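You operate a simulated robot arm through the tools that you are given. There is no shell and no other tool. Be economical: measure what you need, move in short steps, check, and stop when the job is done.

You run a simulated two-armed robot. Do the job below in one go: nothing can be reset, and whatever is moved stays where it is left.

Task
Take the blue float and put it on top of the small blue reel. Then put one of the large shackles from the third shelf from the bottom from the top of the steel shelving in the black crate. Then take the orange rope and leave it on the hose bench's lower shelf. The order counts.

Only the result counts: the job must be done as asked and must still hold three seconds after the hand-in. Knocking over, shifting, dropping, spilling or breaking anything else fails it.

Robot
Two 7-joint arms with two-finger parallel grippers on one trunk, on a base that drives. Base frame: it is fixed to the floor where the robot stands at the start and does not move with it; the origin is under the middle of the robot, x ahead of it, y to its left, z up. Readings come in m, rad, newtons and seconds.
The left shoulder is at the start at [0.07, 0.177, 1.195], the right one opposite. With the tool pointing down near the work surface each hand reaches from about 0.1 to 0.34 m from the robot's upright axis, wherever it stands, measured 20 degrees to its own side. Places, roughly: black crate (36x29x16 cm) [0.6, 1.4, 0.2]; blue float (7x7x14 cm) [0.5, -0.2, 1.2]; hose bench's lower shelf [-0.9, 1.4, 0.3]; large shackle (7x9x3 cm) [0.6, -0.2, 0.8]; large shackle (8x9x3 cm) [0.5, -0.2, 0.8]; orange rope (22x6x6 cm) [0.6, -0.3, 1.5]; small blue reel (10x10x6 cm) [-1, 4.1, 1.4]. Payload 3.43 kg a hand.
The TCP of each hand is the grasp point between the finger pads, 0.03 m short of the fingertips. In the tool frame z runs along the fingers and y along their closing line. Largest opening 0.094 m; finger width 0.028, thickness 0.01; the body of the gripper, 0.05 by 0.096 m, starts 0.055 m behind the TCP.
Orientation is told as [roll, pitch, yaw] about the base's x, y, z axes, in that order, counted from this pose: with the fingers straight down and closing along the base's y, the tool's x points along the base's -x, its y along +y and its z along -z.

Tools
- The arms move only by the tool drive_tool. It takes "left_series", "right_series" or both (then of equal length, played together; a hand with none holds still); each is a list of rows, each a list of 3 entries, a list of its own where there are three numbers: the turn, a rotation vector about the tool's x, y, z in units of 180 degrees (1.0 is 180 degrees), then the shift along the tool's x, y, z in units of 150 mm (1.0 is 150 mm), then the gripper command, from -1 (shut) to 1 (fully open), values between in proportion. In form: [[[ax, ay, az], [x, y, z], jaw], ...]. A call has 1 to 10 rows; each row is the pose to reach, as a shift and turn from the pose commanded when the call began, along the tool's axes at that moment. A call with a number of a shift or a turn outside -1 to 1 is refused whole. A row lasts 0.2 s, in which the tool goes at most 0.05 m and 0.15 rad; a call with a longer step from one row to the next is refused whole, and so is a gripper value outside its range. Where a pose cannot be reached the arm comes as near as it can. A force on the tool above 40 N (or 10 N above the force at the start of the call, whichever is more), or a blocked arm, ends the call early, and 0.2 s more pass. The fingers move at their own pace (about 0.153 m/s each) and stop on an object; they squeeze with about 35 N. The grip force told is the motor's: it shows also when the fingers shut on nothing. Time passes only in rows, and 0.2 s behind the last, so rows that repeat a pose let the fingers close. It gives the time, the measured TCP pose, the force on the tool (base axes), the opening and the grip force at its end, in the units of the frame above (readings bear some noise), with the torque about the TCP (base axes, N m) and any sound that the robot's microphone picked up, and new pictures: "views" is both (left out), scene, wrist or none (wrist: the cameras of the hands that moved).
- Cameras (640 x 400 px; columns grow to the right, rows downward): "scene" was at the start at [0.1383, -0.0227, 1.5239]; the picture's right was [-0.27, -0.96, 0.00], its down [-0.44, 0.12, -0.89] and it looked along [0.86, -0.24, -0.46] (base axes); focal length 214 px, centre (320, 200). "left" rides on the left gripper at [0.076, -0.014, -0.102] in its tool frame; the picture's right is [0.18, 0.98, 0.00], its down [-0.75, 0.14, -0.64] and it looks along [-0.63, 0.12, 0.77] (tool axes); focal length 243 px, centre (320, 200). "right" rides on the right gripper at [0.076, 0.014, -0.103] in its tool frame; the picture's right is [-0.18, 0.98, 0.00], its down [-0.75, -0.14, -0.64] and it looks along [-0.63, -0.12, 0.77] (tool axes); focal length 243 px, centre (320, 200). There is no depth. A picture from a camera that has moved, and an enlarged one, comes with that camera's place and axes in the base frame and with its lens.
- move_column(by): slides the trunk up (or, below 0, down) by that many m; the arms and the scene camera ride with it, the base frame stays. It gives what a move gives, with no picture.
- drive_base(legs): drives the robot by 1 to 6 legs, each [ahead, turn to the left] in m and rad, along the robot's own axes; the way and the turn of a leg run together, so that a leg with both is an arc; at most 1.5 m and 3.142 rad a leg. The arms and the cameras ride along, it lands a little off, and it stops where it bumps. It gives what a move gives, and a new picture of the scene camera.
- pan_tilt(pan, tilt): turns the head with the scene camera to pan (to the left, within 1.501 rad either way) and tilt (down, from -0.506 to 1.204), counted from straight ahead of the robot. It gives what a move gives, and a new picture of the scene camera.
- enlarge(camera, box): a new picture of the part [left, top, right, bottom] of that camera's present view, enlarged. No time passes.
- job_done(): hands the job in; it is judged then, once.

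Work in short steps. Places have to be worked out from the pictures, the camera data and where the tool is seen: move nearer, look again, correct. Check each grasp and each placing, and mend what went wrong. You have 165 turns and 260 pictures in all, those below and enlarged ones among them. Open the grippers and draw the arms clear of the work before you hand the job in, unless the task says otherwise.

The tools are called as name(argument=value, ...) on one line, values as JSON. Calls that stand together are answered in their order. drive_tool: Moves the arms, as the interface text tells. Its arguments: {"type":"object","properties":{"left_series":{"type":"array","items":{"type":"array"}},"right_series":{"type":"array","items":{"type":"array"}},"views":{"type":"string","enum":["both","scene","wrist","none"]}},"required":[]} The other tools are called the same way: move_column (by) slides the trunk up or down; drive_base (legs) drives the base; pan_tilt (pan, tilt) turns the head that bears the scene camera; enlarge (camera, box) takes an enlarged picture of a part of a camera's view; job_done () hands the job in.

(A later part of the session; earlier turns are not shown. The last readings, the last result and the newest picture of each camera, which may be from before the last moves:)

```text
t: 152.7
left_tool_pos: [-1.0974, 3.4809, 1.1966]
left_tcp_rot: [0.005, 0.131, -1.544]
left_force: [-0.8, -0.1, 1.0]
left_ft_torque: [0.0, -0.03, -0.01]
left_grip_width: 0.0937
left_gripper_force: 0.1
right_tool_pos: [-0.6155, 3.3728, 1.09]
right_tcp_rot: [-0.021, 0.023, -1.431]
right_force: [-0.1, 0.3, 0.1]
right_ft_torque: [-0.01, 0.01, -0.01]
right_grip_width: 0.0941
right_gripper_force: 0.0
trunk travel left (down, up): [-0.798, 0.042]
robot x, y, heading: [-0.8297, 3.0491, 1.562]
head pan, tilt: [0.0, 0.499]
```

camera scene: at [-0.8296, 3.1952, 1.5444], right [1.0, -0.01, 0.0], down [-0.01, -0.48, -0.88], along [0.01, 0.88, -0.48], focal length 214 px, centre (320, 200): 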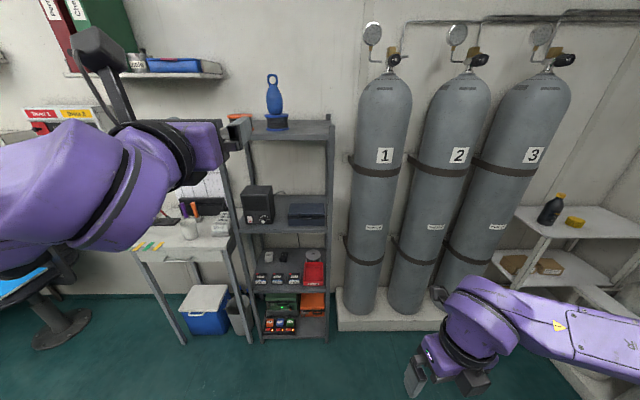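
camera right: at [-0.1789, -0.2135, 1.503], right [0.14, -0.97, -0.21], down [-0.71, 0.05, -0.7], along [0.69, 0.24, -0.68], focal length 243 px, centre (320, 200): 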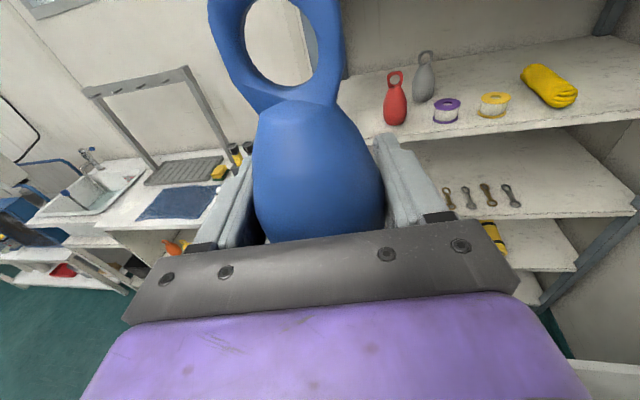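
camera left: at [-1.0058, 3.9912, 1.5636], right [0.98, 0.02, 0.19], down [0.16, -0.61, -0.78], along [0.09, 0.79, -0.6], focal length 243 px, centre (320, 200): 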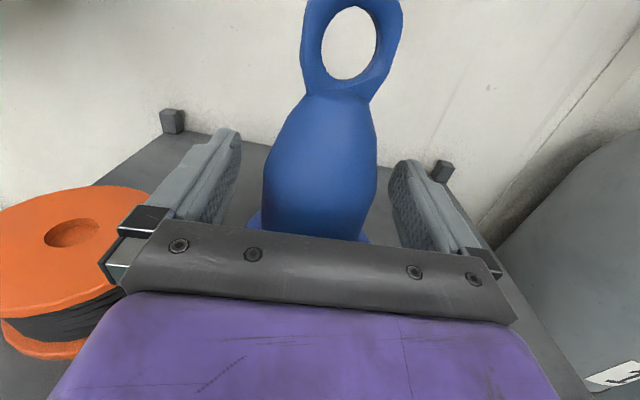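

Both arms compact. Drive back down the aisle (first part).

drive_base(legs=[[0, -2.66], [1.29, 0], [0, -0.467]])

```text
t: 166.7
left_tool_pos: [0.0467, 1.4929, 1.1989]
left_tcp_rot: [0.001, 0.128, 1.624]
left_force: [-0.1, 0.1, -0.1]
left_ft_torque: [0.02, -0.03, 0.02]
left_grip_width: 0.0943
left_gripper_force: 0.0
right_tool_pos: [-0.4386, 1.5894, 1.0891]
right_tcp_rot: [-0.023, 0.025, 1.737]
right_force: [0.1, 0.1, 0.3]
right_ft_torque: [-0.02, 0.01, 0.03]
right_grip_width: 0.094
right_gripper_force: 0.1
trunk travel left (down, up): [-0.798, 0.042]
robot x, y, heading: [-0.2276, 1.9128, -1.552]
head pan, tilt: [0.0, 0.499]
camera scene: at [-0.2283, 1.7774, 1.5446], right [-1.0, -0.02, 0.0], down [-0.01, 0.48, -0.88], along [0.01, -0.88, -0.48], focal length 214 px, centre (320, 200)
```

scene: 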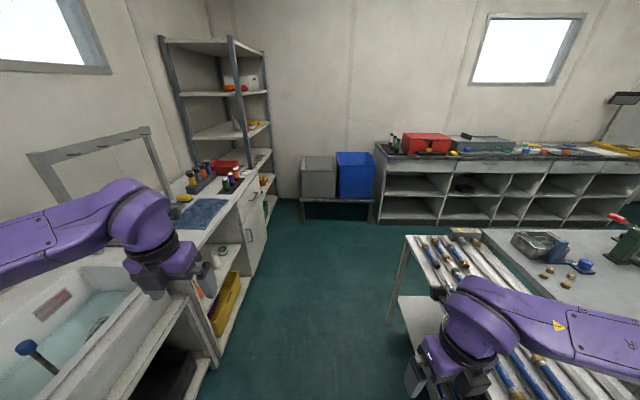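

Clear. Continue to the shelving and face it.

drive_base(legs=[[1.45, 0], [0.45, 0], [0, 1.552], [-0.2, 0]])

move_column(by=-0.2)

pan_tilt(pan=-0.25, tilt=0.5)

enlarge(camera="scene", box=[220, 130, 380, 230])

```text
t: 181.1
left_tool_pos: [-0.0046, 0.2919, 1.1964]
left_tcp_rot: [0.0, 0.126, 3.117]
left_force: [0.0, 0.3, 0.0]
left_ft_torque: [-0.02, -0.02, 0.02]
left_grip_width: 0.0939
left_gripper_force: 0.1
right_tool_pos: [-0.1394, -0.1846, 1.0893]
right_tcp_rot: [-0.022, 0.023, -3.054]
right_force: [0.0, 0.7, 0.0]
right_ft_torque: [0.01, 0.01, 0.02]
right_grip_width: 0.094
right_gripper_force: 0.1
trunk travel left (down, up): [-0.798, 0.042]
robot x, y, heading: [-0.4511, 0.0522, -0.064]
head pan, tilt: [0.0, 0.499]
camera scene: at [-0.3079, 0.043, 1.5443], right [-0.06, -1.0, 0.0], down [-0.48, 0.03, -0.88], along [0.88, -0.05, -0.48], focal length 214 px, centre (320, 200)
```

scene: 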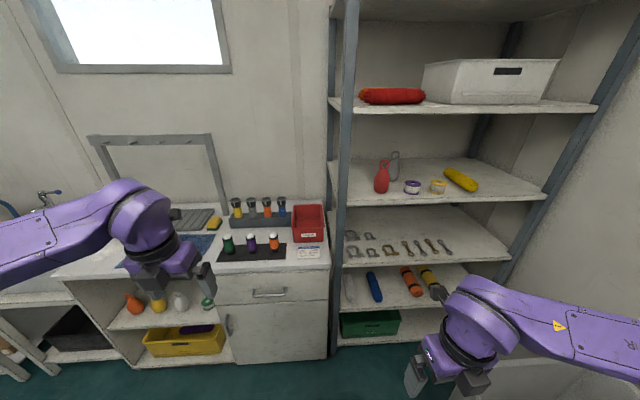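

```text
t: 183.3
left_tool_pos: [-0.0081, 0.2914, 0.997]
left_tcp_rot: [0.003, 0.13, 3.116]
left_force: [-0.4, 0.2, 0.1]
left_ft_torque: [-0.01, -0.01, 0.0]
left_grip_width: 0.0939
left_gripper_force: 0.0
right_tool_pos: [-0.1406, -0.1841, 0.8892]
right_tcp_rot: [-0.022, 0.024, -3.056]
right_force: [0.3, -0.2, -0.4]
right_ft_torque: [-0.03, 0.0, 0.0]
right_grip_width: 0.0938
right_gripper_force: 0.2
trunk travel left (down, up): [-0.598, 0.242]
robot x, y, heading: [-0.4527, 0.0512, -0.065]
head pan, tilt: [0.0, 0.499]
```

```text
t: 184.0
left_tool_pos: [-0.0065, 0.2929, 0.9964]
left_tcp_rot: [0.003, 0.129, 3.117]
left_force: [0.1, 0.1, -0.8]
left_ft_torque: [0.0, 0.0, 0.03]
left_grip_width: 0.0939
left_gripper_force: 0.1
right_tool_pos: [-0.1399, -0.184, 0.8903]
right_tcp_rot: [-0.022, 0.024, -3.054]
right_force: [0.2, -0.2, -0.3]
right_ft_torque: [0.02, 0.0, 0.03]
right_grip_width: 0.094
right_gripper_force: 0.1
trunk travel left (down, up): [-0.598, 0.242]
robot x, y, heading: [-0.4489, 0.0498, -0.058]
head pan, tilt: [-0.25, 0.499]
camera scene: at [-0.3141, 0.0209, 1.3446], right [-0.31, -0.95, 0.0], down [-0.46, 0.15, -0.88], along [0.84, -0.27, -0.48], focal length 214 px, centre (320, 200)
```

scene: 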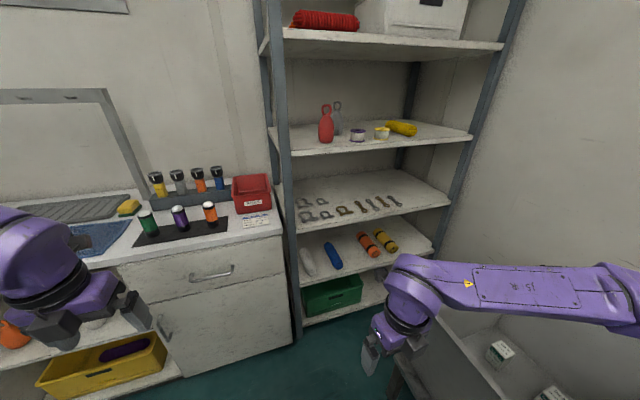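

```text
4.00 times, centred on (300, 180) of scene
camera zoom: at [-0.3141, 0.0209, 1.3446], right [-0.31, -0.95, 0.0], down [-0.46, 0.15, -0.88], along [0.84, -0.27, -0.48], focal length 858 px, centre (400, 280)
```

zoom: 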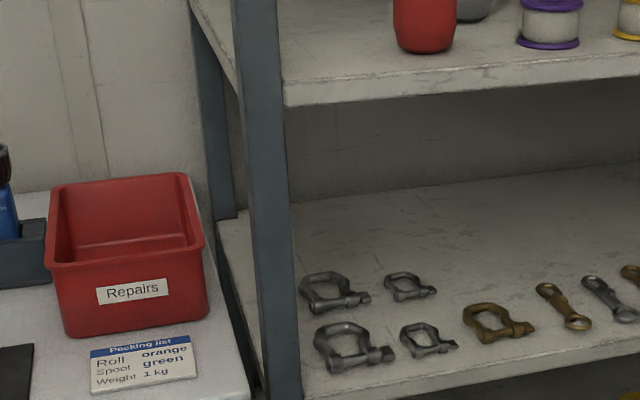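

Task 2: two large grey shackles are in the left column of shelf 3; the front one is near (0.49, -0.18). I pitch the right hand 45° forward and extend it for a close look.

drive_tool(right_series=[[[0, 0.045, 0], [0.16, 0, -0.05], 1], [[0, 0.09, 0], [0.32, 0, -0.1], 1], [[0, 0.135, 0], [0.48, 0, -0.15], 1], [[0, 0.18, 0], [0.64, 0, -0.2], 1], [[0, 0.225, 0], [0.8, 0, -0.25], 1], [[0, 0.25, 0], [0.95, 0, -0.3], 1]], views="none")

drive_base(legs=[[0.12, 0.06]])

enlarge(camera="right", box=[0, 0, 640, 400])

```text
t: 185.4
left_tool_pos: [-0.0064, 0.2926, 0.9971]
left_tcp_rot: [0.002, 0.129, 3.116]
left_force: [-0.5, 0.5, 0.7]
left_ft_torque: [-0.06, 0.02, -0.01]
left_grip_width: 0.0937
left_gripper_force: 0.0
right_tool_pos: [0.0007, -0.1712, 0.9388]
right_tcp_rot: [-0.033, 0.812, -3.078]
right_force: [0.4, 0.1, 0.6]
right_ft_torque: [0.01, -0.02, -0.03]
right_grip_width: 0.0939
right_gripper_force: 0.1
trunk travel left (down, up): [-0.598, 0.242]
robot x, y, heading: [-0.4477, 0.05, -0.063]
head pan, tilt: [-0.25, 0.499]
```

```text
t: 186.7
left_tool_pos: [0.098, 0.3143, 0.9967]
left_tcp_rot: [0.002, 0.131, -3.107]
left_force: [0.4, 0.2, -0.6]
left_ft_torque: [0.02, 0.0, -0.02]
left_grip_width: 0.0943
left_gripper_force: 0.0
right_tool_pos: [0.1339, -0.148, 0.9374]
right_tcp_rot: [-0.032, 0.809, -3.016]
right_force: [-0.4, -0.7, -0.6]
right_ft_torque: [0.0, 0.01, 0.01]
right_grip_width: 0.0938
right_gripper_force: 0.2
trunk travel left (down, up): [-0.598, 0.242]
robot x, y, heading: [-0.3335, 0.0462, 0.002]
head pan, tilt: [-0.25, 0.499]
camera scene: at [-0.1916, 0.0254, 1.3446], right [-0.25, -0.97, 0.0], down [-0.46, 0.12, -0.88], along [0.85, -0.22, -0.48], focal length 214 px, centre (320, 200)
```

scene: 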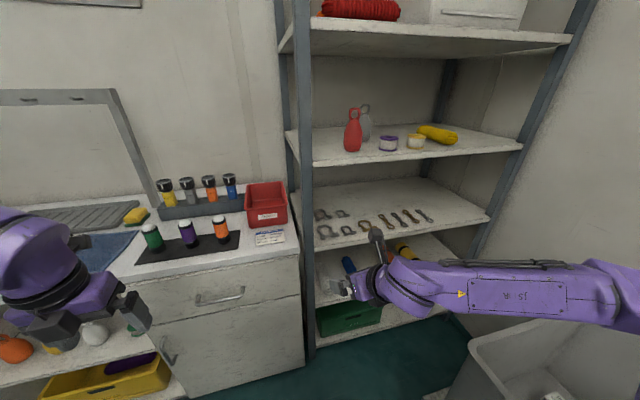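

```text
1.00 times, centred on (320, 200) of right
camera zoom: at [0.1141, -0.168, 1.0633], right [0.02, -0.99, -0.16], down [-0.99, 0.0, -0.1], along [0.1, 0.16, -0.98], focal length 243 px, centre (320, 200)
```

zoom: 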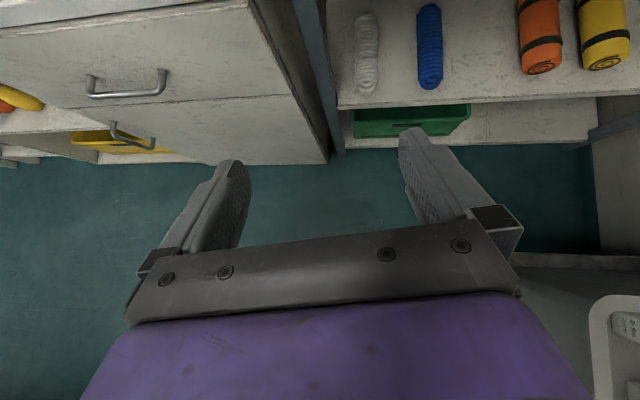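

I'll lower slightly, shift right 3 cm, and drive 0.2 m nearer so the wrist camera can see the shackles.

drive_tool(right_series=[[[0, 0, 0], [-0.1, 0.1, 0.1], 1], [[0, 0, 0], [-0.19, 0.2, 0.18], 1], [[0, 0, 0], [-0.19, 0.2, 0.18], 1]], views="none")

drive_base(legs=[[0.2, 0]])

enlarge(camera="right", box=[0, 0, 640, 400])

```text
t: 187.5
left_tool_pos: [0.0989, 0.3152, 0.9972]
left_tcp_rot: [0.002, 0.13, -3.107]
left_force: [0.0, 0.5, 0.4]
left_ft_torque: [0.02, 0.01, 0.03]
left_grip_width: 0.0941
left_gripper_force: 0.1
right_tool_pos: [0.1378, -0.1752, 0.8994]
right_tcp_rot: [-0.033, 0.811, -3.017]
right_force: [-0.2, 0.4, -1.1]
right_ft_torque: [0.01, -0.02, 0.01]
right_grip_width: 0.094
right_gripper_force: 0.1
trunk travel left (down, up): [-0.598, 0.242]
robot x, y, heading: [-0.3323, 0.0439, -0.001]
head pan, tilt: [-0.25, 0.499]
```

```text
t: 189.1
left_tool_pos: [0.2975, 0.3134, 0.9968]
left_tcp_rot: [0.002, 0.13, -3.108]
left_force: [-0.2, 0.2, -0.4]
left_ft_torque: [0.01, 0.0, -0.01]
left_grip_width: 0.0942
left_gripper_force: 0.1
right_tool_pos: [0.3358, -0.1778, 0.8993]
right_tcp_rot: [-0.034, 0.809, -3.017]
right_force: [-0.1, 0.0, 0.1]
right_ft_torque: [-0.03, 0.0, 0.03]
right_grip_width: 0.094
right_gripper_force: 0.0
trunk travel left (down, up): [-0.598, 0.242]
robot x, y, heading: [-0.1347, 0.0451, -0.009]
head pan, tilt: [-0.25, 0.499]
camera scene: at [0.0074, 0.0247, 1.3445], right [-0.25, -0.97, 0.0], down [-0.46, 0.12, -0.88], along [0.85, -0.22, -0.48], focal length 214 px, centre (320, 200)
```

scene: 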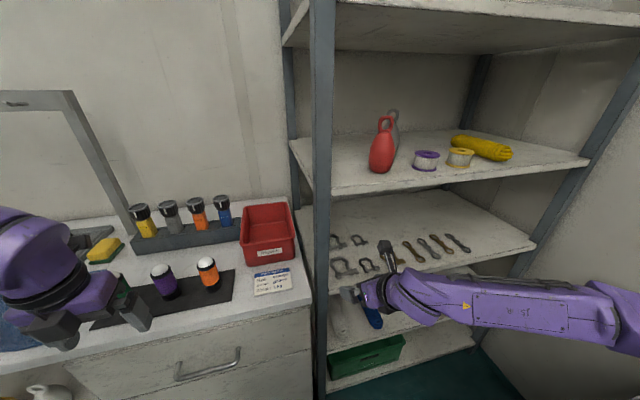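

```text
1.00 times, centred on (320, 200) of right
camera zoom: at [0.317, -0.1984, 1.024], right [0.02, -0.99, -0.16], down [-0.99, 0.0, -0.1], along [0.1, 0.16, -0.98], focal length 243 px, centre (320, 200)
```

zoom: 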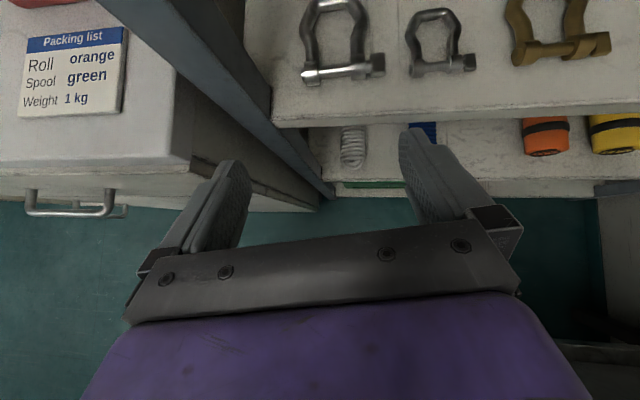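

The front shackle: pin along y at x≈0.46, bow 57 mm wide around (0.505, -0.178). I move in to hover just above it at z 0.87.

drive_tool(right_series=[[[0, 0, 0], [0.05, 0.03, 0.23], 1], [[0, 0, 0], [0.17, 0.06, 0.38], 1], [[0, 0, 0], [0.3, 0.1, 0.54], 1], [[0, 0, 0], [0.43, 0.14, 0.7], 1], [[0, 0, 0], [0.553, 0.168, 0.855], 1], [[0, 0, 0], [0.553, 0.168, 0.855], 1]], views="both")

```text
t: 190.5
left_tool_pos: [0.2959, 0.3144, 0.9974]
left_tcp_rot: [0.003, 0.13, -3.108]
left_force: [0.7, -0.5, -0.2]
left_ft_torque: [0.0, 0.0, -0.01]
left_grip_width: 0.0942
left_gripper_force: 0.0
right_tool_pos: [0.4887, -0.1813, 0.8692]
right_tcp_rot: [-0.031, 0.811, -3.018]
right_force: [0.0, -0.3, 0.2]
right_ft_torque: [-0.02, 0.02, -0.04]
right_grip_width: 0.0941
right_gripper_force: 0.1
trunk travel left (down, up): [-0.598, 0.242]
robot x, y, heading: [-0.1322, 0.0445, -0.005]
head pan, tilt: [-0.25, 0.499]
camera scene: at [0.006, 0.0244, 1.3447], right [-0.25, -0.97, 0.0], down [-0.46, 0.12, -0.88], along [0.85, -0.22, -0.48], focal length 214 px, centre (320, 200)
camera right: at [0.4687, -0.2017, 0.9947], right [0.02, -0.99, -0.16], down [-0.99, 0.0, -0.1], along [0.1, 0.16, -0.98], focal length 243 px, centre (320, 200)
```

scene: 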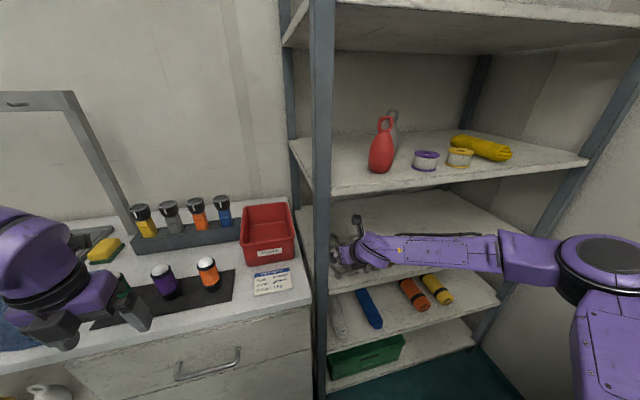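
right: 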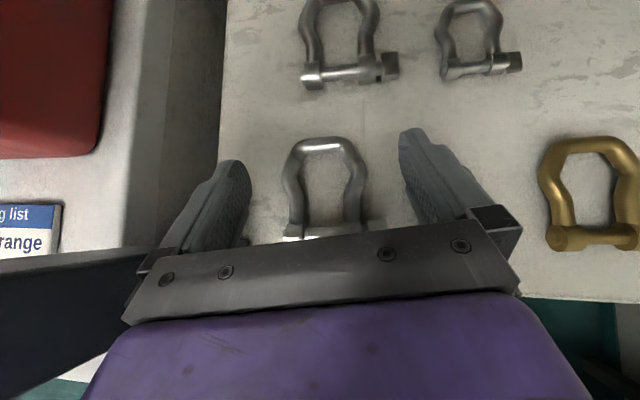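

The bow is centred between the fingers. Lower 3.4 cm to the shelf and close.

drive_tool(right_series=[[[0, 0, 0], [-0.08, 0.003, 0.078], 1], [[0, 0, 0], [-0.164, 0.005, 0.156], 1], [[0, 0, 0], [-0.164, 0.005, 0.156], 0.6], [[0, 0, 0], [-0.164, 0.005, 0.156], 0.2], [[0, 0, 0], [-0.164, 0.005, 0.156], -1], [[0, 0, 0], [-0.164, 0.005, 0.156], -1], [[0, 0, 0], [-0.164, 0.005, 0.156], -1]], views="wrist")

```text
t: 192.1
left_tool_pos: [0.2971, 0.3128, 0.9979]
left_tcp_rot: [0.003, 0.129, -3.109]
left_force: [-0.5, -0.1, 0.7]
left_ft_torque: [0.01, 0.0, 0.0]
left_grip_width: 0.094
left_gripper_force: 0.1
right_tool_pos: [0.4882, -0.1804, 0.8349]
right_tcp_rot: [-0.033, 0.81, -3.018]
right_force: [0.6, 0.3, 0.4]
right_ft_torque: [-0.12, -0.08, -0.04]
right_grip_width: 0.0618
right_gripper_force: 34.9
trunk travel left (down, up): [-0.598, 0.242]
robot x, y, heading: [-0.1316, 0.0471, -0.003]
head pan, tilt: [-0.25, 0.499]
camera right: at [0.4682, -0.2016, 0.9602], right [0.02, -0.99, -0.16], down [-0.99, 0.0, -0.1], along [0.1, 0.16, -0.98], focal length 243 px, centre (320, 200)
```

right: 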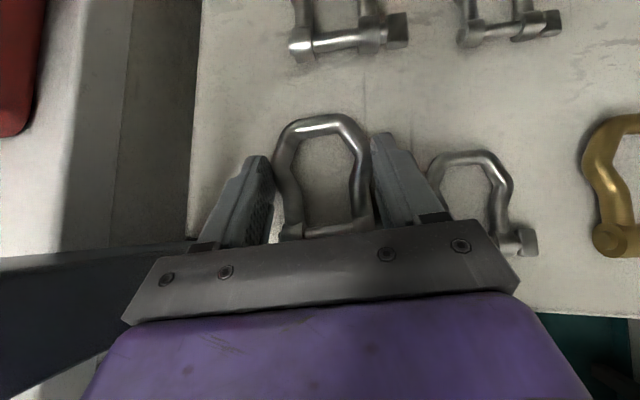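

Gripped at 62 mm. Lift 4 cm with the column and verify.

move_column(by=0.04)

enlarge(camera="right", box=[160, 80, 560, 330])

```text
t: 192.9
left_tool_pos: [0.2983, 0.3136, 1.037]
left_tcp_rot: [0.002, 0.13, -3.109]
left_force: [-0.6, -0.1, -0.7]
left_ft_torque: [0.01, 0.01, -0.02]
left_grip_width: 0.0942
left_gripper_force: 0.0
right_tool_pos: [0.4882, -0.1808, 0.8745]
right_tcp_rot: [-0.032, 0.807, -3.02]
right_force: [-0.3, -0.3, -3.1]
right_ft_torque: [0.02, 0.04, 0.02]
right_grip_width: 0.0618
right_gripper_force: 34.8
trunk travel left (down, up): [-0.638, 0.202]
robot x, y, heading: [-0.1325, 0.0454, -0.003]
head pan, tilt: [-0.25, 0.499]
```

```text
1.60 times, centred on (360, 205) of right
camera zoom: at [0.469, -0.202, 0.9994], right [0.02, -0.99, -0.16], down [-1.0, 0.0, -0.1], along [0.1, 0.16, -0.98], focal length 388 px, centre (256, 192)
```

zoom: 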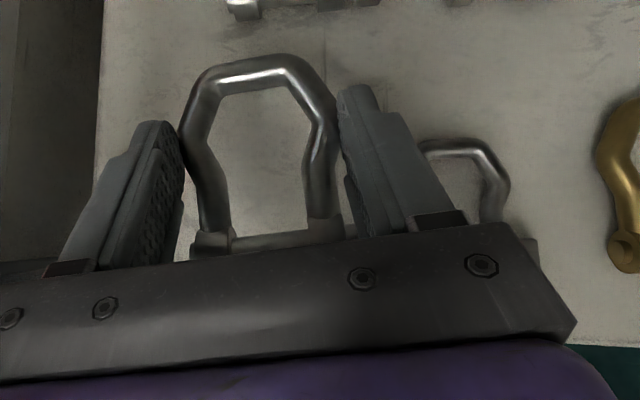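

The shackle is lifted (weight shows 3 N). Back straight out in gentle legs.

drive_base(legs=[[-0.1, 0], [-0.15, 0], [-0.2, 0]])

enlarge(camera="right", box=[160, 80, 560, 330])

```text
t: 196.2
left_tool_pos: [-0.1453, 0.3149, 1.0378]
left_tcp_rot: [0.002, 0.129, -3.108]
left_force: [-0.9, -0.3, 0.3]
left_ft_torque: [0.0, -0.01, 0.0]
left_grip_width: 0.0941
left_gripper_force: 0.0
right_tool_pos: [0.0442, -0.1786, 0.8751]
right_tcp_rot: [-0.034, 0.808, -3.018]
right_force: [-0.8, 0.1, -3.9]
right_ft_torque: [-0.01, 0.01, -0.01]
right_grip_width: 0.0617
right_gripper_force: 35.1
trunk travel left (down, up): [-0.638, 0.202]
robot x, y, heading: [-0.5719, 0.0458, -0.004]
head pan, tilt: [-0.25, 0.499]
camera scene: at [-0.4358, 0.0265, 1.3846], right [-0.25, -0.97, 0.0], down [-0.46, 0.12, -0.88], along [0.85, -0.22, -0.48], focal length 214 px, centre (320, 200)
```

scene: 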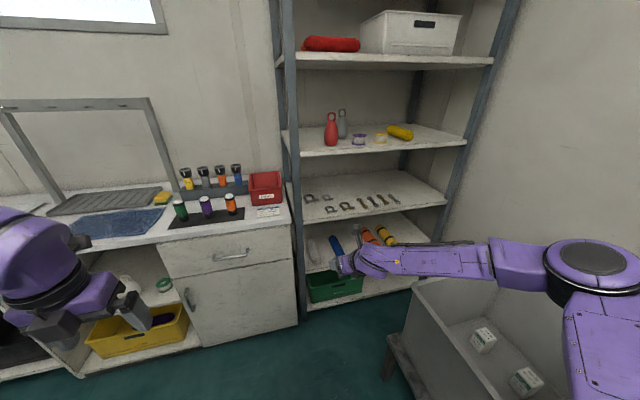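

```text
1.60 times, centred on (360, 205) of right
camera zoom: at [0.0259, -0.1996, 1.0], right [0.02, -0.99, -0.16], down [-0.99, 0.0, -0.1], along [0.1, 0.16, -0.98], focal length 388 px, centre (256, 192)
```

zoom: 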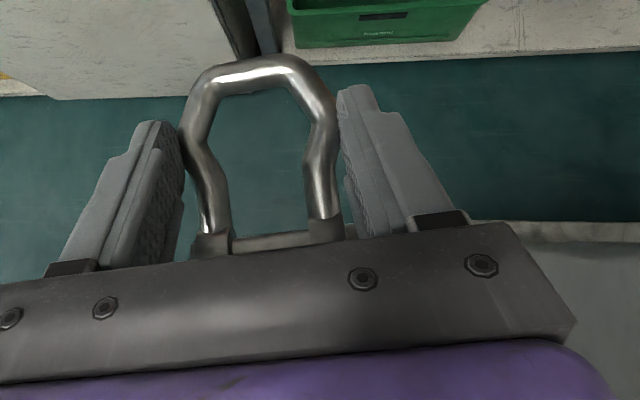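

Firmly held. I retract the arm ~0.2 m and raise the column for the carry.

drive_tool(right_series=[[[0, 0, 0], [-0.15, 0, -0.16], -1], [[0, 0, 0], [-0.3, 0, -0.32], -1], [[0, 0, 0], [-0.46, 0, -0.48], -1], [[0, 0, 0], [-0.61, 0, -0.64], -1], [[0, 0, 0], [-0.76, 0, -0.8], -1], [[0, 0, 0], [-0.9, 0, -0.95], -1]], views="none")

move_column(by=0.2)

drive_base(legs=[[0.0, 0.3], [0, 0.3], [0, 0.3], [0.45, 0], [0, 0.3], [0, 0.37]])

```text
t: 197.6
left_tool_pos: [-0.1448, 0.3163, 1.0372]
left_tcp_rot: [0.002, 0.128, -3.109]
left_force: [-0.2, 0.5, 0.5]
left_ft_torque: [-0.02, -0.01, 0.01]
left_grip_width: 0.094
left_gripper_force: 0.0
right_tool_pos: [-0.1238, -0.2082, 0.8706]
right_tcp_rot: [-0.033, 0.808, -3.016]
right_force: [0.5, -0.2, -3.2]
right_ft_torque: [-0.05, 0.02, 0.01]
right_grip_width: 0.0616
right_gripper_force: 35.0
right hand out of reach, approached as far as the arm can: row 6
trunk travel left (down, up): [-0.638, 0.202]
robot x, y, heading: [-0.5739, 0.0449, -0.003]
head pan, tilt: [-0.25, 0.499]
```

```text
t: 199.7
left_tool_pos: [-0.1461, 0.3154, 1.238]
left_tcp_rot: [0.001, 0.128, -3.108]
left_force: [0.1, 0.4, -0.3]
left_ft_torque: [0.0, 0.02, -0.01]
left_grip_width: 0.094
left_gripper_force: 0.0
right_tool_pos: [-0.1236, -0.2091, 1.0703]
right_tcp_rot: [-0.033, 0.812, -3.017]
right_force: [-0.2, -0.4, -3.4]
right_ft_torque: [0.0, 0.04, 0.01]
right_grip_width: 0.0617
right_gripper_force: 34.6
trunk travel left (down, up): [-0.838, 0.002]
robot x, y, heading: [-0.5712, 0.0507, -0.006]
head pan, tilt: [-0.25, 0.499]
```

```text
t: 207.5
left_tool_pos: [-0.5664, 0.822, 1.2367]
left_tcp_rot: [-0.001, 0.128, -1.531]
left_force: [0.6, 0.3, 0.3]
left_ft_torque: [-0.01, 0.0, 0.0]
left_grip_width: 0.0941
left_gripper_force: 0.1
right_tool_pos: [-0.0435, 0.846, 1.0705]
right_tcp_rot: [-0.034, 0.81, -1.442]
right_force: [-0.4, 0.5, -2.5]
right_ft_torque: [0.0, -0.01, 0.03]
right_grip_width: 0.0612
right_gripper_force: 35.1
trunk travel left (down, up): [-0.838, 0.002]
robot x, y, heading: [-0.2937, 0.3971, 1.581]
head pan, tilt: [-0.25, 0.499]
camera scene: at [-0.2735, 0.535, 1.5845], right [0.97, -0.24, 0.0], down [-0.12, -0.46, -0.88], along [0.21, 0.85, -0.48], focal length 214 px, centre (320, 200)
```

scene: 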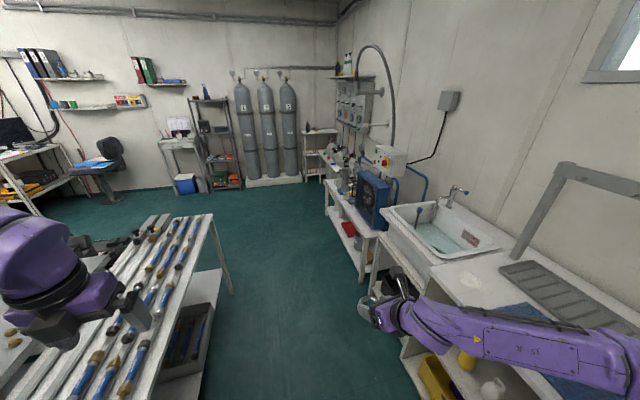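

Still holding. Drive up to y≈1.4 and look right at the crate.

drive_base(legs=[[0.5, 0], [0.5, 0]])

pan_tilt(pan=-1.4, tilt=0.8)

```text
t: 213.0
left_tool_pos: [-0.5732, 1.8227, 1.2368]
left_tcp_rot: [0.0, 0.131, -1.531]
left_force: [-0.9, -0.2, -0.7]
left_ft_torque: [0.02, 0.01, 0.0]
left_grip_width: 0.094
left_gripper_force: 0.1
right_tool_pos: [-0.049, 1.8493, 1.0712]
right_tcp_rot: [-0.035, 0.811, -1.443]
right_force: [0.4, 0.2, -3.5]
right_ft_torque: [-0.02, 0.02, 0.0]
right_grip_width: 0.0614
right_gripper_force: 34.8
trunk travel left (down, up): [-0.838, 0.002]
robot x, y, heading: [-0.3049, 1.3964, 1.581]
head pan, tilt: [-0.25, 0.499]
camera scene: at [-0.2797, 1.5369, 1.5847], right [0.97, -0.24, 0.0], down [-0.12, -0.46, -0.88], along [0.21, 0.85, -0.48], focal length 214 px, centre (320, 200)
```

scene: 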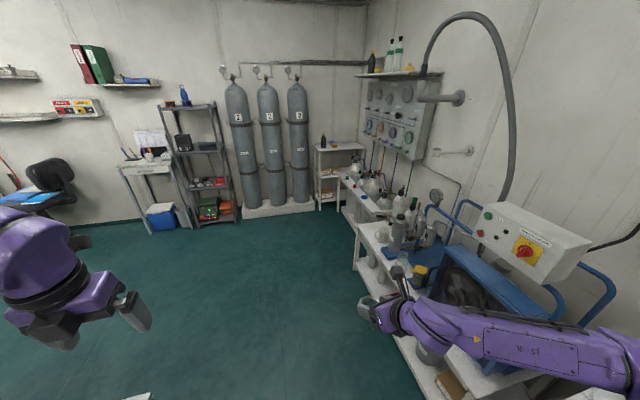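

```text
t: 214.3
left_tool_pos: [-0.573, 1.825, 1.2369]
left_tcp_rot: [0.001, 0.13, -1.531]
left_force: [0.4, -0.3, 0.4]
left_ft_torque: [0.0, -0.01, 0.02]
left_grip_width: 0.0942
left_gripper_force: 0.0
right_tool_pos: [-0.0491, 1.85, 1.0704]
right_tcp_rot: [-0.033, 0.808, -1.44]
right_force: [-0.8, 0.2, -2.5]
right_ft_torque: [0.01, 0.01, -0.04]
right_grip_width: 0.0616
right_gripper_force: 35.1
trunk travel left (down, up): [-0.838, 0.002]
robot x, y, heading: [-0.3006, 1.4021, 1.573]
head pan, tilt: [-1.4, 0.799]
camera scene: at [-0.2224, 1.4641, 1.5586], right [0.17, -0.98, 0.0], down [-0.71, -0.13, -0.7], along [0.69, 0.12, -0.72], focal length 214 px, centre (320, 200)
```

scene: 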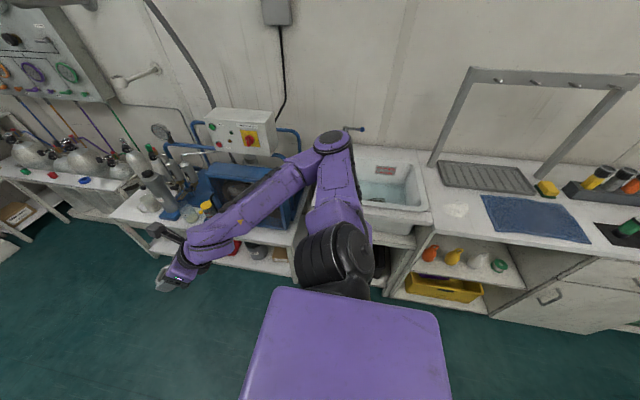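

I turn to face the bench (heading 0) so I can view the crate niche.

drive_base(legs=[[0, -0.4], [0, -0.4], [0, -0.4], [0, -0.37], [-0.1, 0]])

pan_tilt(pan=0.0, tilt=0.85)

```text
t: 220.2
left_tool_pos: [0.0241, 1.67, 1.2364]
left_tcp_rot: [0.001, 0.128, -3.093]
left_force: [0.1, -0.3, 1.1]
left_ft_torque: [-0.01, 0.0, 0.0]
left_grip_width: 0.0942
left_gripper_force: 0.1
right_tool_pos: [0.0534, 1.1456, 1.071]
right_tcp_rot: [-0.034, 0.809, -3.004]
right_force: [-0.7, 0.0, -3.7]
right_ft_torque: [-0.02, 0.03, 0.02]
right_grip_width: 0.0616
right_gripper_force: 34.5
trunk travel left (down, up): [-0.838, 0.002]
robot x, y, heading: [-0.405, 1.3972, 0.015]
head pan, tilt: [-1.4, 0.799]
camera scene: at [-0.3356, 1.3186, 1.5584], right [-0.98, -0.18, 0.0], down [-0.13, 0.71, -0.7], along [0.13, -0.69, -0.72], focal length 214 px, centre (320, 200)
```

scene: 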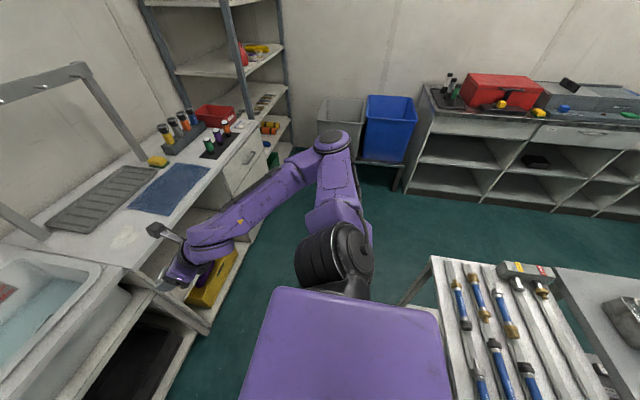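

```text
t: 221.7
left_tool_pos: [0.0207, 1.6706, 1.2364]
left_tcp_rot: [0.001, 0.129, -3.092]
left_force: [-1.0, -0.5, -0.8]
left_ft_torque: [0.0, -0.02, 0.03]
left_grip_width: 0.0938
left_gripper_force: 0.0
right_tool_pos: [0.0511, 1.1478, 1.0696]
right_tcp_rot: [-0.033, 0.81, -3.005]
right_force: [0.6, -0.2, -3.1]
right_ft_torque: [-0.01, 0.04, 0.0]
right_grip_width: 0.0614
right_gripper_force: 35.1
trunk travel left (down, up): [-0.838, 0.002]
robot x, y, heading: [-0.4013, 1.3966, 0.016]
head pan, tilt: [0.0, 0.85]
camera scene: at [-0.274, 1.3993, 1.5545], right [0.01, -1.0, 0.0], down [-0.75, -0.01, -0.66], along [0.66, 0.01, -0.75], focal length 214 px, centre (320, 200)
```

scene: 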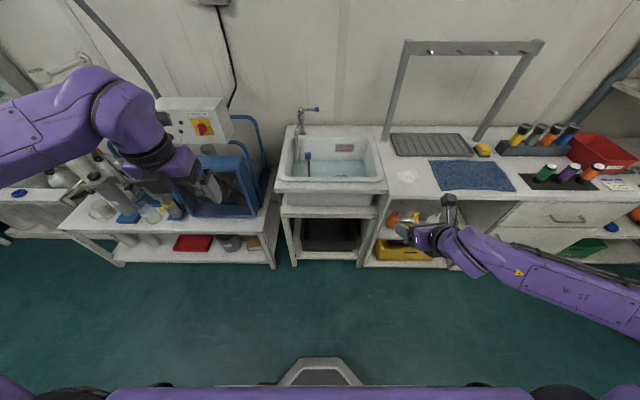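

The black crate sits low under the sink. I lower the column 0.4 m and back a little for a better look into the niche.

move_column(by=-0.4)

pan_tilt(pan=0.0, tilt=0.75)

enlarge(camera="scene", box=[240, 140, 400, 240])

```text
t: 225.6
left_tool_pos: [0.023, 1.6705, 0.8369]
left_tcp_rot: [0.002, 0.13, -3.094]
left_force: [0.1, -0.1, -0.2]
left_ft_torque: [0.0, 0.03, -0.03]
left_grip_width: 0.094
left_gripper_force: 0.0
right_tool_pos: [0.0519, 1.1465, 0.6709]
right_tcp_rot: [-0.032, 0.808, -3.004]
right_force: [-1.2, -0.3, -3.1]
right_ft_torque: [0.01, 0.03, 0.04]
right_grip_width: 0.0614
right_gripper_force: 34.4
trunk travel left (down, up): [-0.438, 0.402]
robot x, y, heading: [-0.4001, 1.3945, 0.01]
head pan, tilt: [0.0, 0.85]
```

```text
t: 226.2
left_tool_pos: [0.0223, 1.6713, 0.8378]
left_tcp_rot: [0.001, 0.13, -3.094]
left_force: [-0.3, 0.5, 0.2]
left_ft_torque: [0.01, 0.0, 0.0]
left_grip_width: 0.0941
left_gripper_force: 0.1
right_tool_pos: [0.0517, 1.1468, 0.6709]
right_tcp_rot: [-0.033, 0.809, -3.004]
right_force: [-0.5, 0.5, -2.5]
right_ft_torque: [0.0, 0.0, -0.04]
right_grip_width: 0.0617
right_gripper_force: 34.8
trunk travel left (down, up): [-0.438, 0.402]
robot x, y, heading: [-0.401, 1.3961, 0.016]
head pan, tilt: [0.0, 0.75]
camera scene: at [-0.2697, 1.3995, 1.1625], right [0.01, -1.0, 0.0], down [-0.68, -0.01, -0.73], along [0.73, 0.01, -0.68], focal length 214 px, centre (320, 200)
```

scene: 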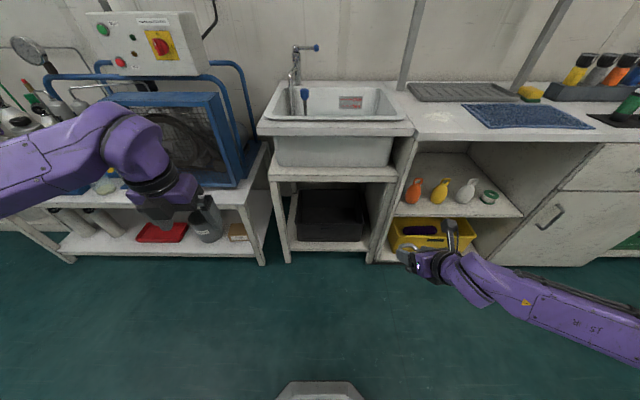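

```text
4.00 times, centred on (320, 190) of scene
camera zoom: at [-0.2697, 1.3995, 1.1625], right [0.01, -1.0, 0.0], down [-0.68, -0.01, -0.73], along [0.73, 0.01, -0.68], focal length 858 px, centre (320, 240)
```

zoom: 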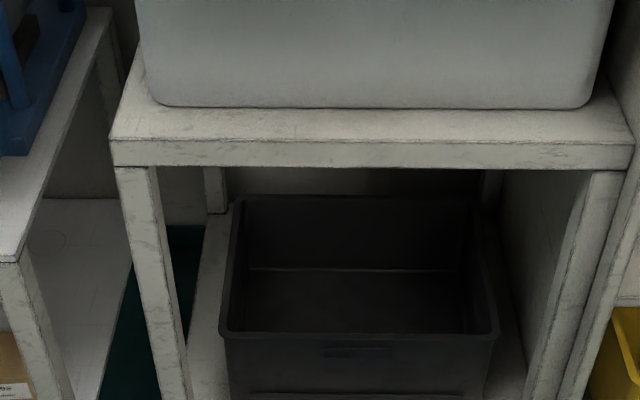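

Crate: x 0.49–0.78, y 1.18–1.54, rim z≈0.28; niche underside ≈0.62. I retract the left hand and lower the column, then shift the base left to line up the right hand.

drive_tool(left_series=[[[0, 0, 0], [-0.2, 0, 0], 1], [[0, 0, 0], [-0.4, 0, 0], 1], [[0, 0, 0], [-0.6, 0, 0], 1], [[0, 0, 0], [-0.8, 0, 0], 1]], views="none")

move_column(by=-0.38)

drive_base(legs=[[0, 0.3], [0, 0.3], [0.3, 0], [0, -0.3], [0, -0.3]])

```text
t: 227.2
left_tool_pos: [-0.0978, 1.6648, 0.8218]
left_tcp_rot: [0.001, 0.13, -3.093]
left_force: [-0.1, 0.1, -0.1]
left_ft_torque: [0.02, -0.01, -0.01]
left_grip_width: 0.0938
left_gripper_force: 0.0
right_tool_pos: [0.0518, 1.1472, 0.6718]
right_tcp_rot: [-0.033, 0.808, -3.004]
right_force: [0.1, 0.4, -2.5]
right_ft_torque: [-0.04, 0.0, 0.01]
right_grip_width: 0.0614
right_gripper_force: 34.8
trunk travel left (down, up): [-0.438, 0.402]
robot x, y, heading: [-0.4023, 1.396, 0.01]
head pan, tilt: [0.0, 0.75]
```

```text
t: 230.9
left_tool_pos: [-0.0981, 1.6651, 0.4407]
left_tcp_rot: [0.002, 0.129, -3.092]
left_force: [0.0, -0.3, 0.7]
left_ft_torque: [0.01, 0.0, 0.0]
left_grip_width: 0.0941
left_gripper_force: 0.0
right_tool_pos: [0.0515, 1.1469, 0.2912]
right_tcp_rot: [-0.034, 0.808, -3.004]
right_force: [-0.8, 0.3, -2.7]
right_ft_torque: [-0.01, 0.01, 0.02]
right_grip_width: 0.0615
right_gripper_force: 35.3
trunk travel left (down, up): [-0.058, 0.782]
robot x, y, heading: [-0.3993, 1.3965, 0.01]
head pan, tilt: [0.0, 0.75]
```

```text
t: 235.3
left_tool_pos: [-0.0429, 1.9583, 0.4396]
left_tcp_rot: [-0.001, 0.13, -2.536]
left_force: [0.0, -0.4, 0.0]
left_ft_torque: [-0.01, 0.02, 0.0]
left_grip_width: 0.0937
left_gripper_force: 0.1
right_tool_pos: [0.3541, 1.6024, 0.2903]
right_tcp_rot: [-0.037, 0.806, -2.423]
right_force: [-1.3, 2.5, -3.0]
right_ft_torque: [0.03, 0.07, 0.18]
right_grip_width: 0.0615
right_gripper_force: 35.2
trunk travel left (down, up): [-0.058, 0.782]
robot x, y, heading: [-0.1572, 1.5666, 0.576]
head pan, tilt: [0.0, 0.75]
stopped in leg 4: the force on the tool passed its limit (the readings are from after the stop); the commanded pose is now the measured one
camera scene: at [-0.0471, 1.6419, 0.7826], right [0.54, -0.84, 0.0], down [-0.57, -0.37, -0.73], along [0.61, 0.4, -0.68], focal length 214 px, centre (320, 200)
```

scene: 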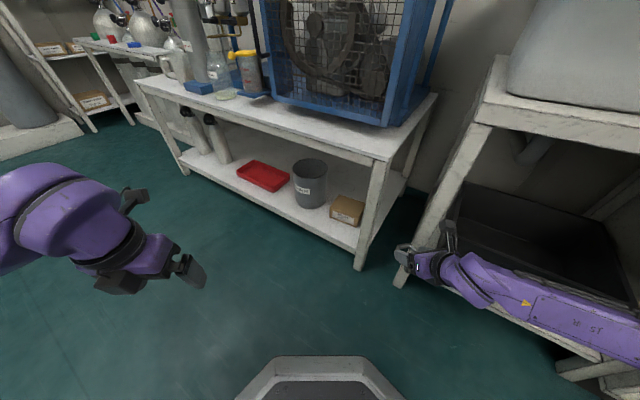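

The shackle touched the stand's left leg during the turn and stopped. I back off along the heading before turning.

drive_base(legs=[[-0.15, 0], [0, -0.29], [0, -0.29]])

enlarge(camera="right", box=[0, 0, 640, 400])

```text
t: 238.6
left_tool_pos: [0.0287, 1.7492, 0.4418]
left_tcp_rot: [0.0, 0.13, -3.119]
left_force: [-0.3, 0.6, 0.1]
left_ft_torque: [0.02, 0.03, 0.04]
left_grip_width: 0.0941
left_gripper_force: 0.1
right_tool_pos: [0.1649, 1.2341, 0.291]
right_tcp_rot: [-0.039, 0.808, -3.003]
right_force: [-1.0, 0.0, -3.1]
right_ft_torque: [-0.02, 0.0, 0.01]
right_grip_width: 0.0613
right_gripper_force: 34.9
trunk travel left (down, up): [-0.058, 0.782]
robot x, y, heading: [-0.2832, 1.4833, -0.009]
head pan, tilt: [0.0, 0.75]
camera scene: at [-0.1497, 1.4887, 0.7826], right [-0.01, -1.0, 0.0], down [-0.68, 0.01, -0.73], along [0.73, -0.01, -0.68], focal length 214 px, centre (320, 200)
```

scene: 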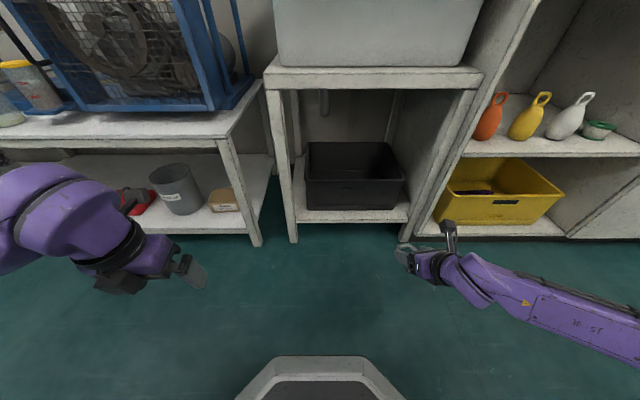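

```text
1.00 times, centred on (320, 200) of right
camera zoom: at [0.146, 1.213, 0.4161], right [0.04, -0.99, -0.16], down [-0.99, -0.02, -0.1], along [0.09, 0.16, -0.98], focal length 243 px, centre (320, 200)
```

zoom: 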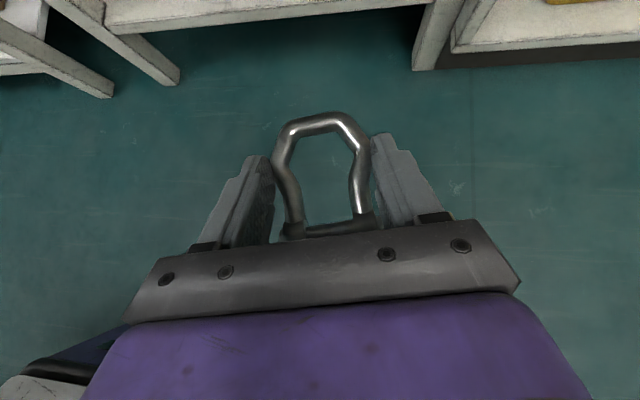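

Still held, clear now. I raise and extend the right arm in front of the niche, lined up with the crate's middle (y≈1.35).

drive_tool(right_series=[[[0, 0, 0], [0.15, -0.1, 0.03], -1], [[0, 0, 0], [0.3, -0.19, 0.06], -1], [[0, 0, 0], [0.46, -0.29, 0.09], -1], [[0, 0, 0], [0.62, -0.38, 0.12], -1], [[0, 0, 0], [0.77, -0.48, 0.15], -1], [[0, 0, 0], [0.92, -0.57, 0.17], -1]], views="none")

drive_tool(right_series=[[[0, 0, 0], [0.13, 0.01, 0.14], -1], [[0, 0, 0], [0.26, 0.02, 0.28], -1], [[0, 0, 0], [0.4, 0.04, 0.42], -1], [[0, 0, 0], [0.53, 0.05, 0.56], -1], [[0, 0, 0], [0.66, 0.06, 0.7], -1], [[0, 0, 0], [0.66, 0.06, 0.7], -1]], views="both")

```text
t: 240.0
left_tool_pos: [0.0296, 1.7496, 0.4402]
left_tcp_rot: [0.003, 0.131, -3.122]
left_force: [0.3, 0.1, -0.1]
left_ft_torque: [0.0, -0.03, 0.01]
left_grip_width: 0.0942
left_gripper_force: 0.1
right_tool_pos: [0.2619, 1.3357, 0.3742]
right_tcp_rot: [-0.039, 0.806, -3.004]
right_force: [0.0, 0.3, -3.0]
right_ft_torque: [0.02, 0.04, 0.02]
right_grip_width: 0.0617
right_gripper_force: 34.9
trunk travel left (down, up): [-0.058, 0.782]
robot x, y, heading: [-0.2808, 1.4899, -0.01]
head pan, tilt: [0.0, 0.75]
```

```text
t: 241.4
left_tool_pos: [0.0285, 1.7488, 0.4416]
left_tcp_rot: [0.003, 0.128, -3.12]
left_force: [-0.3, 0.5, 0.4]
left_ft_torque: [0.0, 0.0, 0.01]
left_grip_width: 0.0941
left_gripper_force: 0.0
right_tool_pos: [0.4079, 1.3479, 0.373]
right_tcp_rot: [-0.042, 0.807, -3.004]
right_force: [0.4, 0.4, -3.0]
right_ft_torque: [-0.02, -0.03, -0.01]
right_grip_width: 0.0613
right_gripper_force: 34.6
trunk travel left (down, up): [-0.058, 0.782]
robot x, y, heading: [-0.2816, 1.4847, -0.007]
head pan, tilt: [0.0, 0.75]
camera scene: at [-0.1495, 1.4889, 0.7825], right [-0.01, -1.0, 0.0], down [-0.68, 0.01, -0.73], along [0.73, -0.01, -0.68], focal length 214 px, centre (320, 200)
camera right: at [0.3887, 1.3268, 0.4982], right [0.04, -0.99, -0.16], down [-1.0, -0.02, -0.1], along [0.09, 0.16, -0.98], focal length 243 px, centre (320, 200)
```

scene: 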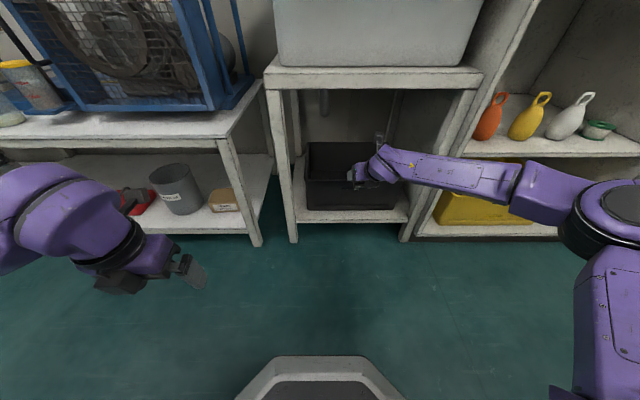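
right: 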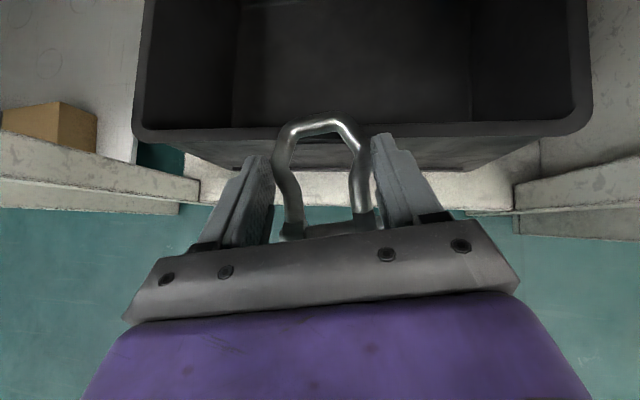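

The forearm would foul the right leg if I just drove in; extending the arm straight first brings the elbow in line. I extend 13 cm.

drive_tool(right_series=[[[0, 0, 0], [0.12, 0.01, 0.12], -1], [[0, 0, 0], [0.24, 0.02, 0.25], -1], [[0, 0, 0], [0.36, 0.03, 0.37], -1], [[0, 0, 0], [0.48, 0.04, 0.5], -1], [[0, 0, 0], [0.59, 0.05, 0.62], -1], [[0, 0, 0], [0.59, 0.05, 0.62], -1]], views="both")

```text
t: 242.8
left_tool_pos: [0.029, 1.7487, 0.4397]
left_tcp_rot: [0.001, 0.127, -3.121]
left_force: [0.6, 0.7, 0.2]
left_ft_torque: [-0.03, 0.02, -0.02]
left_grip_width: 0.0938
left_gripper_force: 0.0
right_tool_pos: [0.5351, 1.3644, 0.3717]
right_tcp_rot: [-0.04, 0.806, -3.006]
right_force: [0.0, -0.9, -3.2]
right_ft_torque: [-0.02, 0.02, 0.01]
right_grip_width: 0.0614
right_gripper_force: 35.1
trunk travel left (down, up): [-0.058, 0.782]
robot x, y, heading: [-0.2817, 1.4872, -0.004]
head pan, tilt: [0.0, 0.75]
camera scene: at [-0.1494, 1.4889, 0.7825], right [-0.01, -1.0, 0.0], down [-0.68, 0.01, -0.73], along [0.73, -0.01, -0.68], focal length 214 px, centre (320, 200)
camera right: at [0.5166, 1.3423, 0.4972], right [0.04, -0.99, -0.16], down [-1.0, -0.02, -0.1], along [0.09, 0.16, -0.98], focal length 243 px, centre (320, 200)
```

scene: 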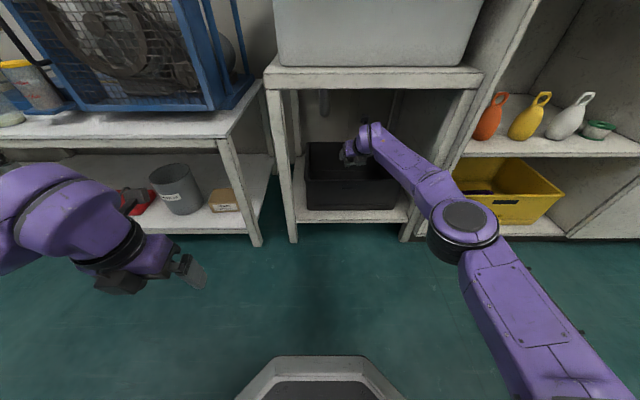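
right: 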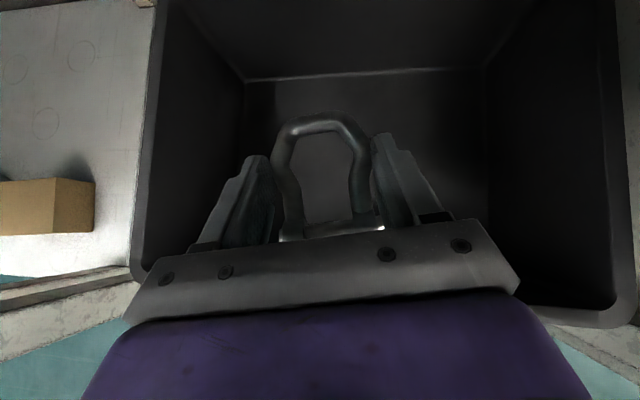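

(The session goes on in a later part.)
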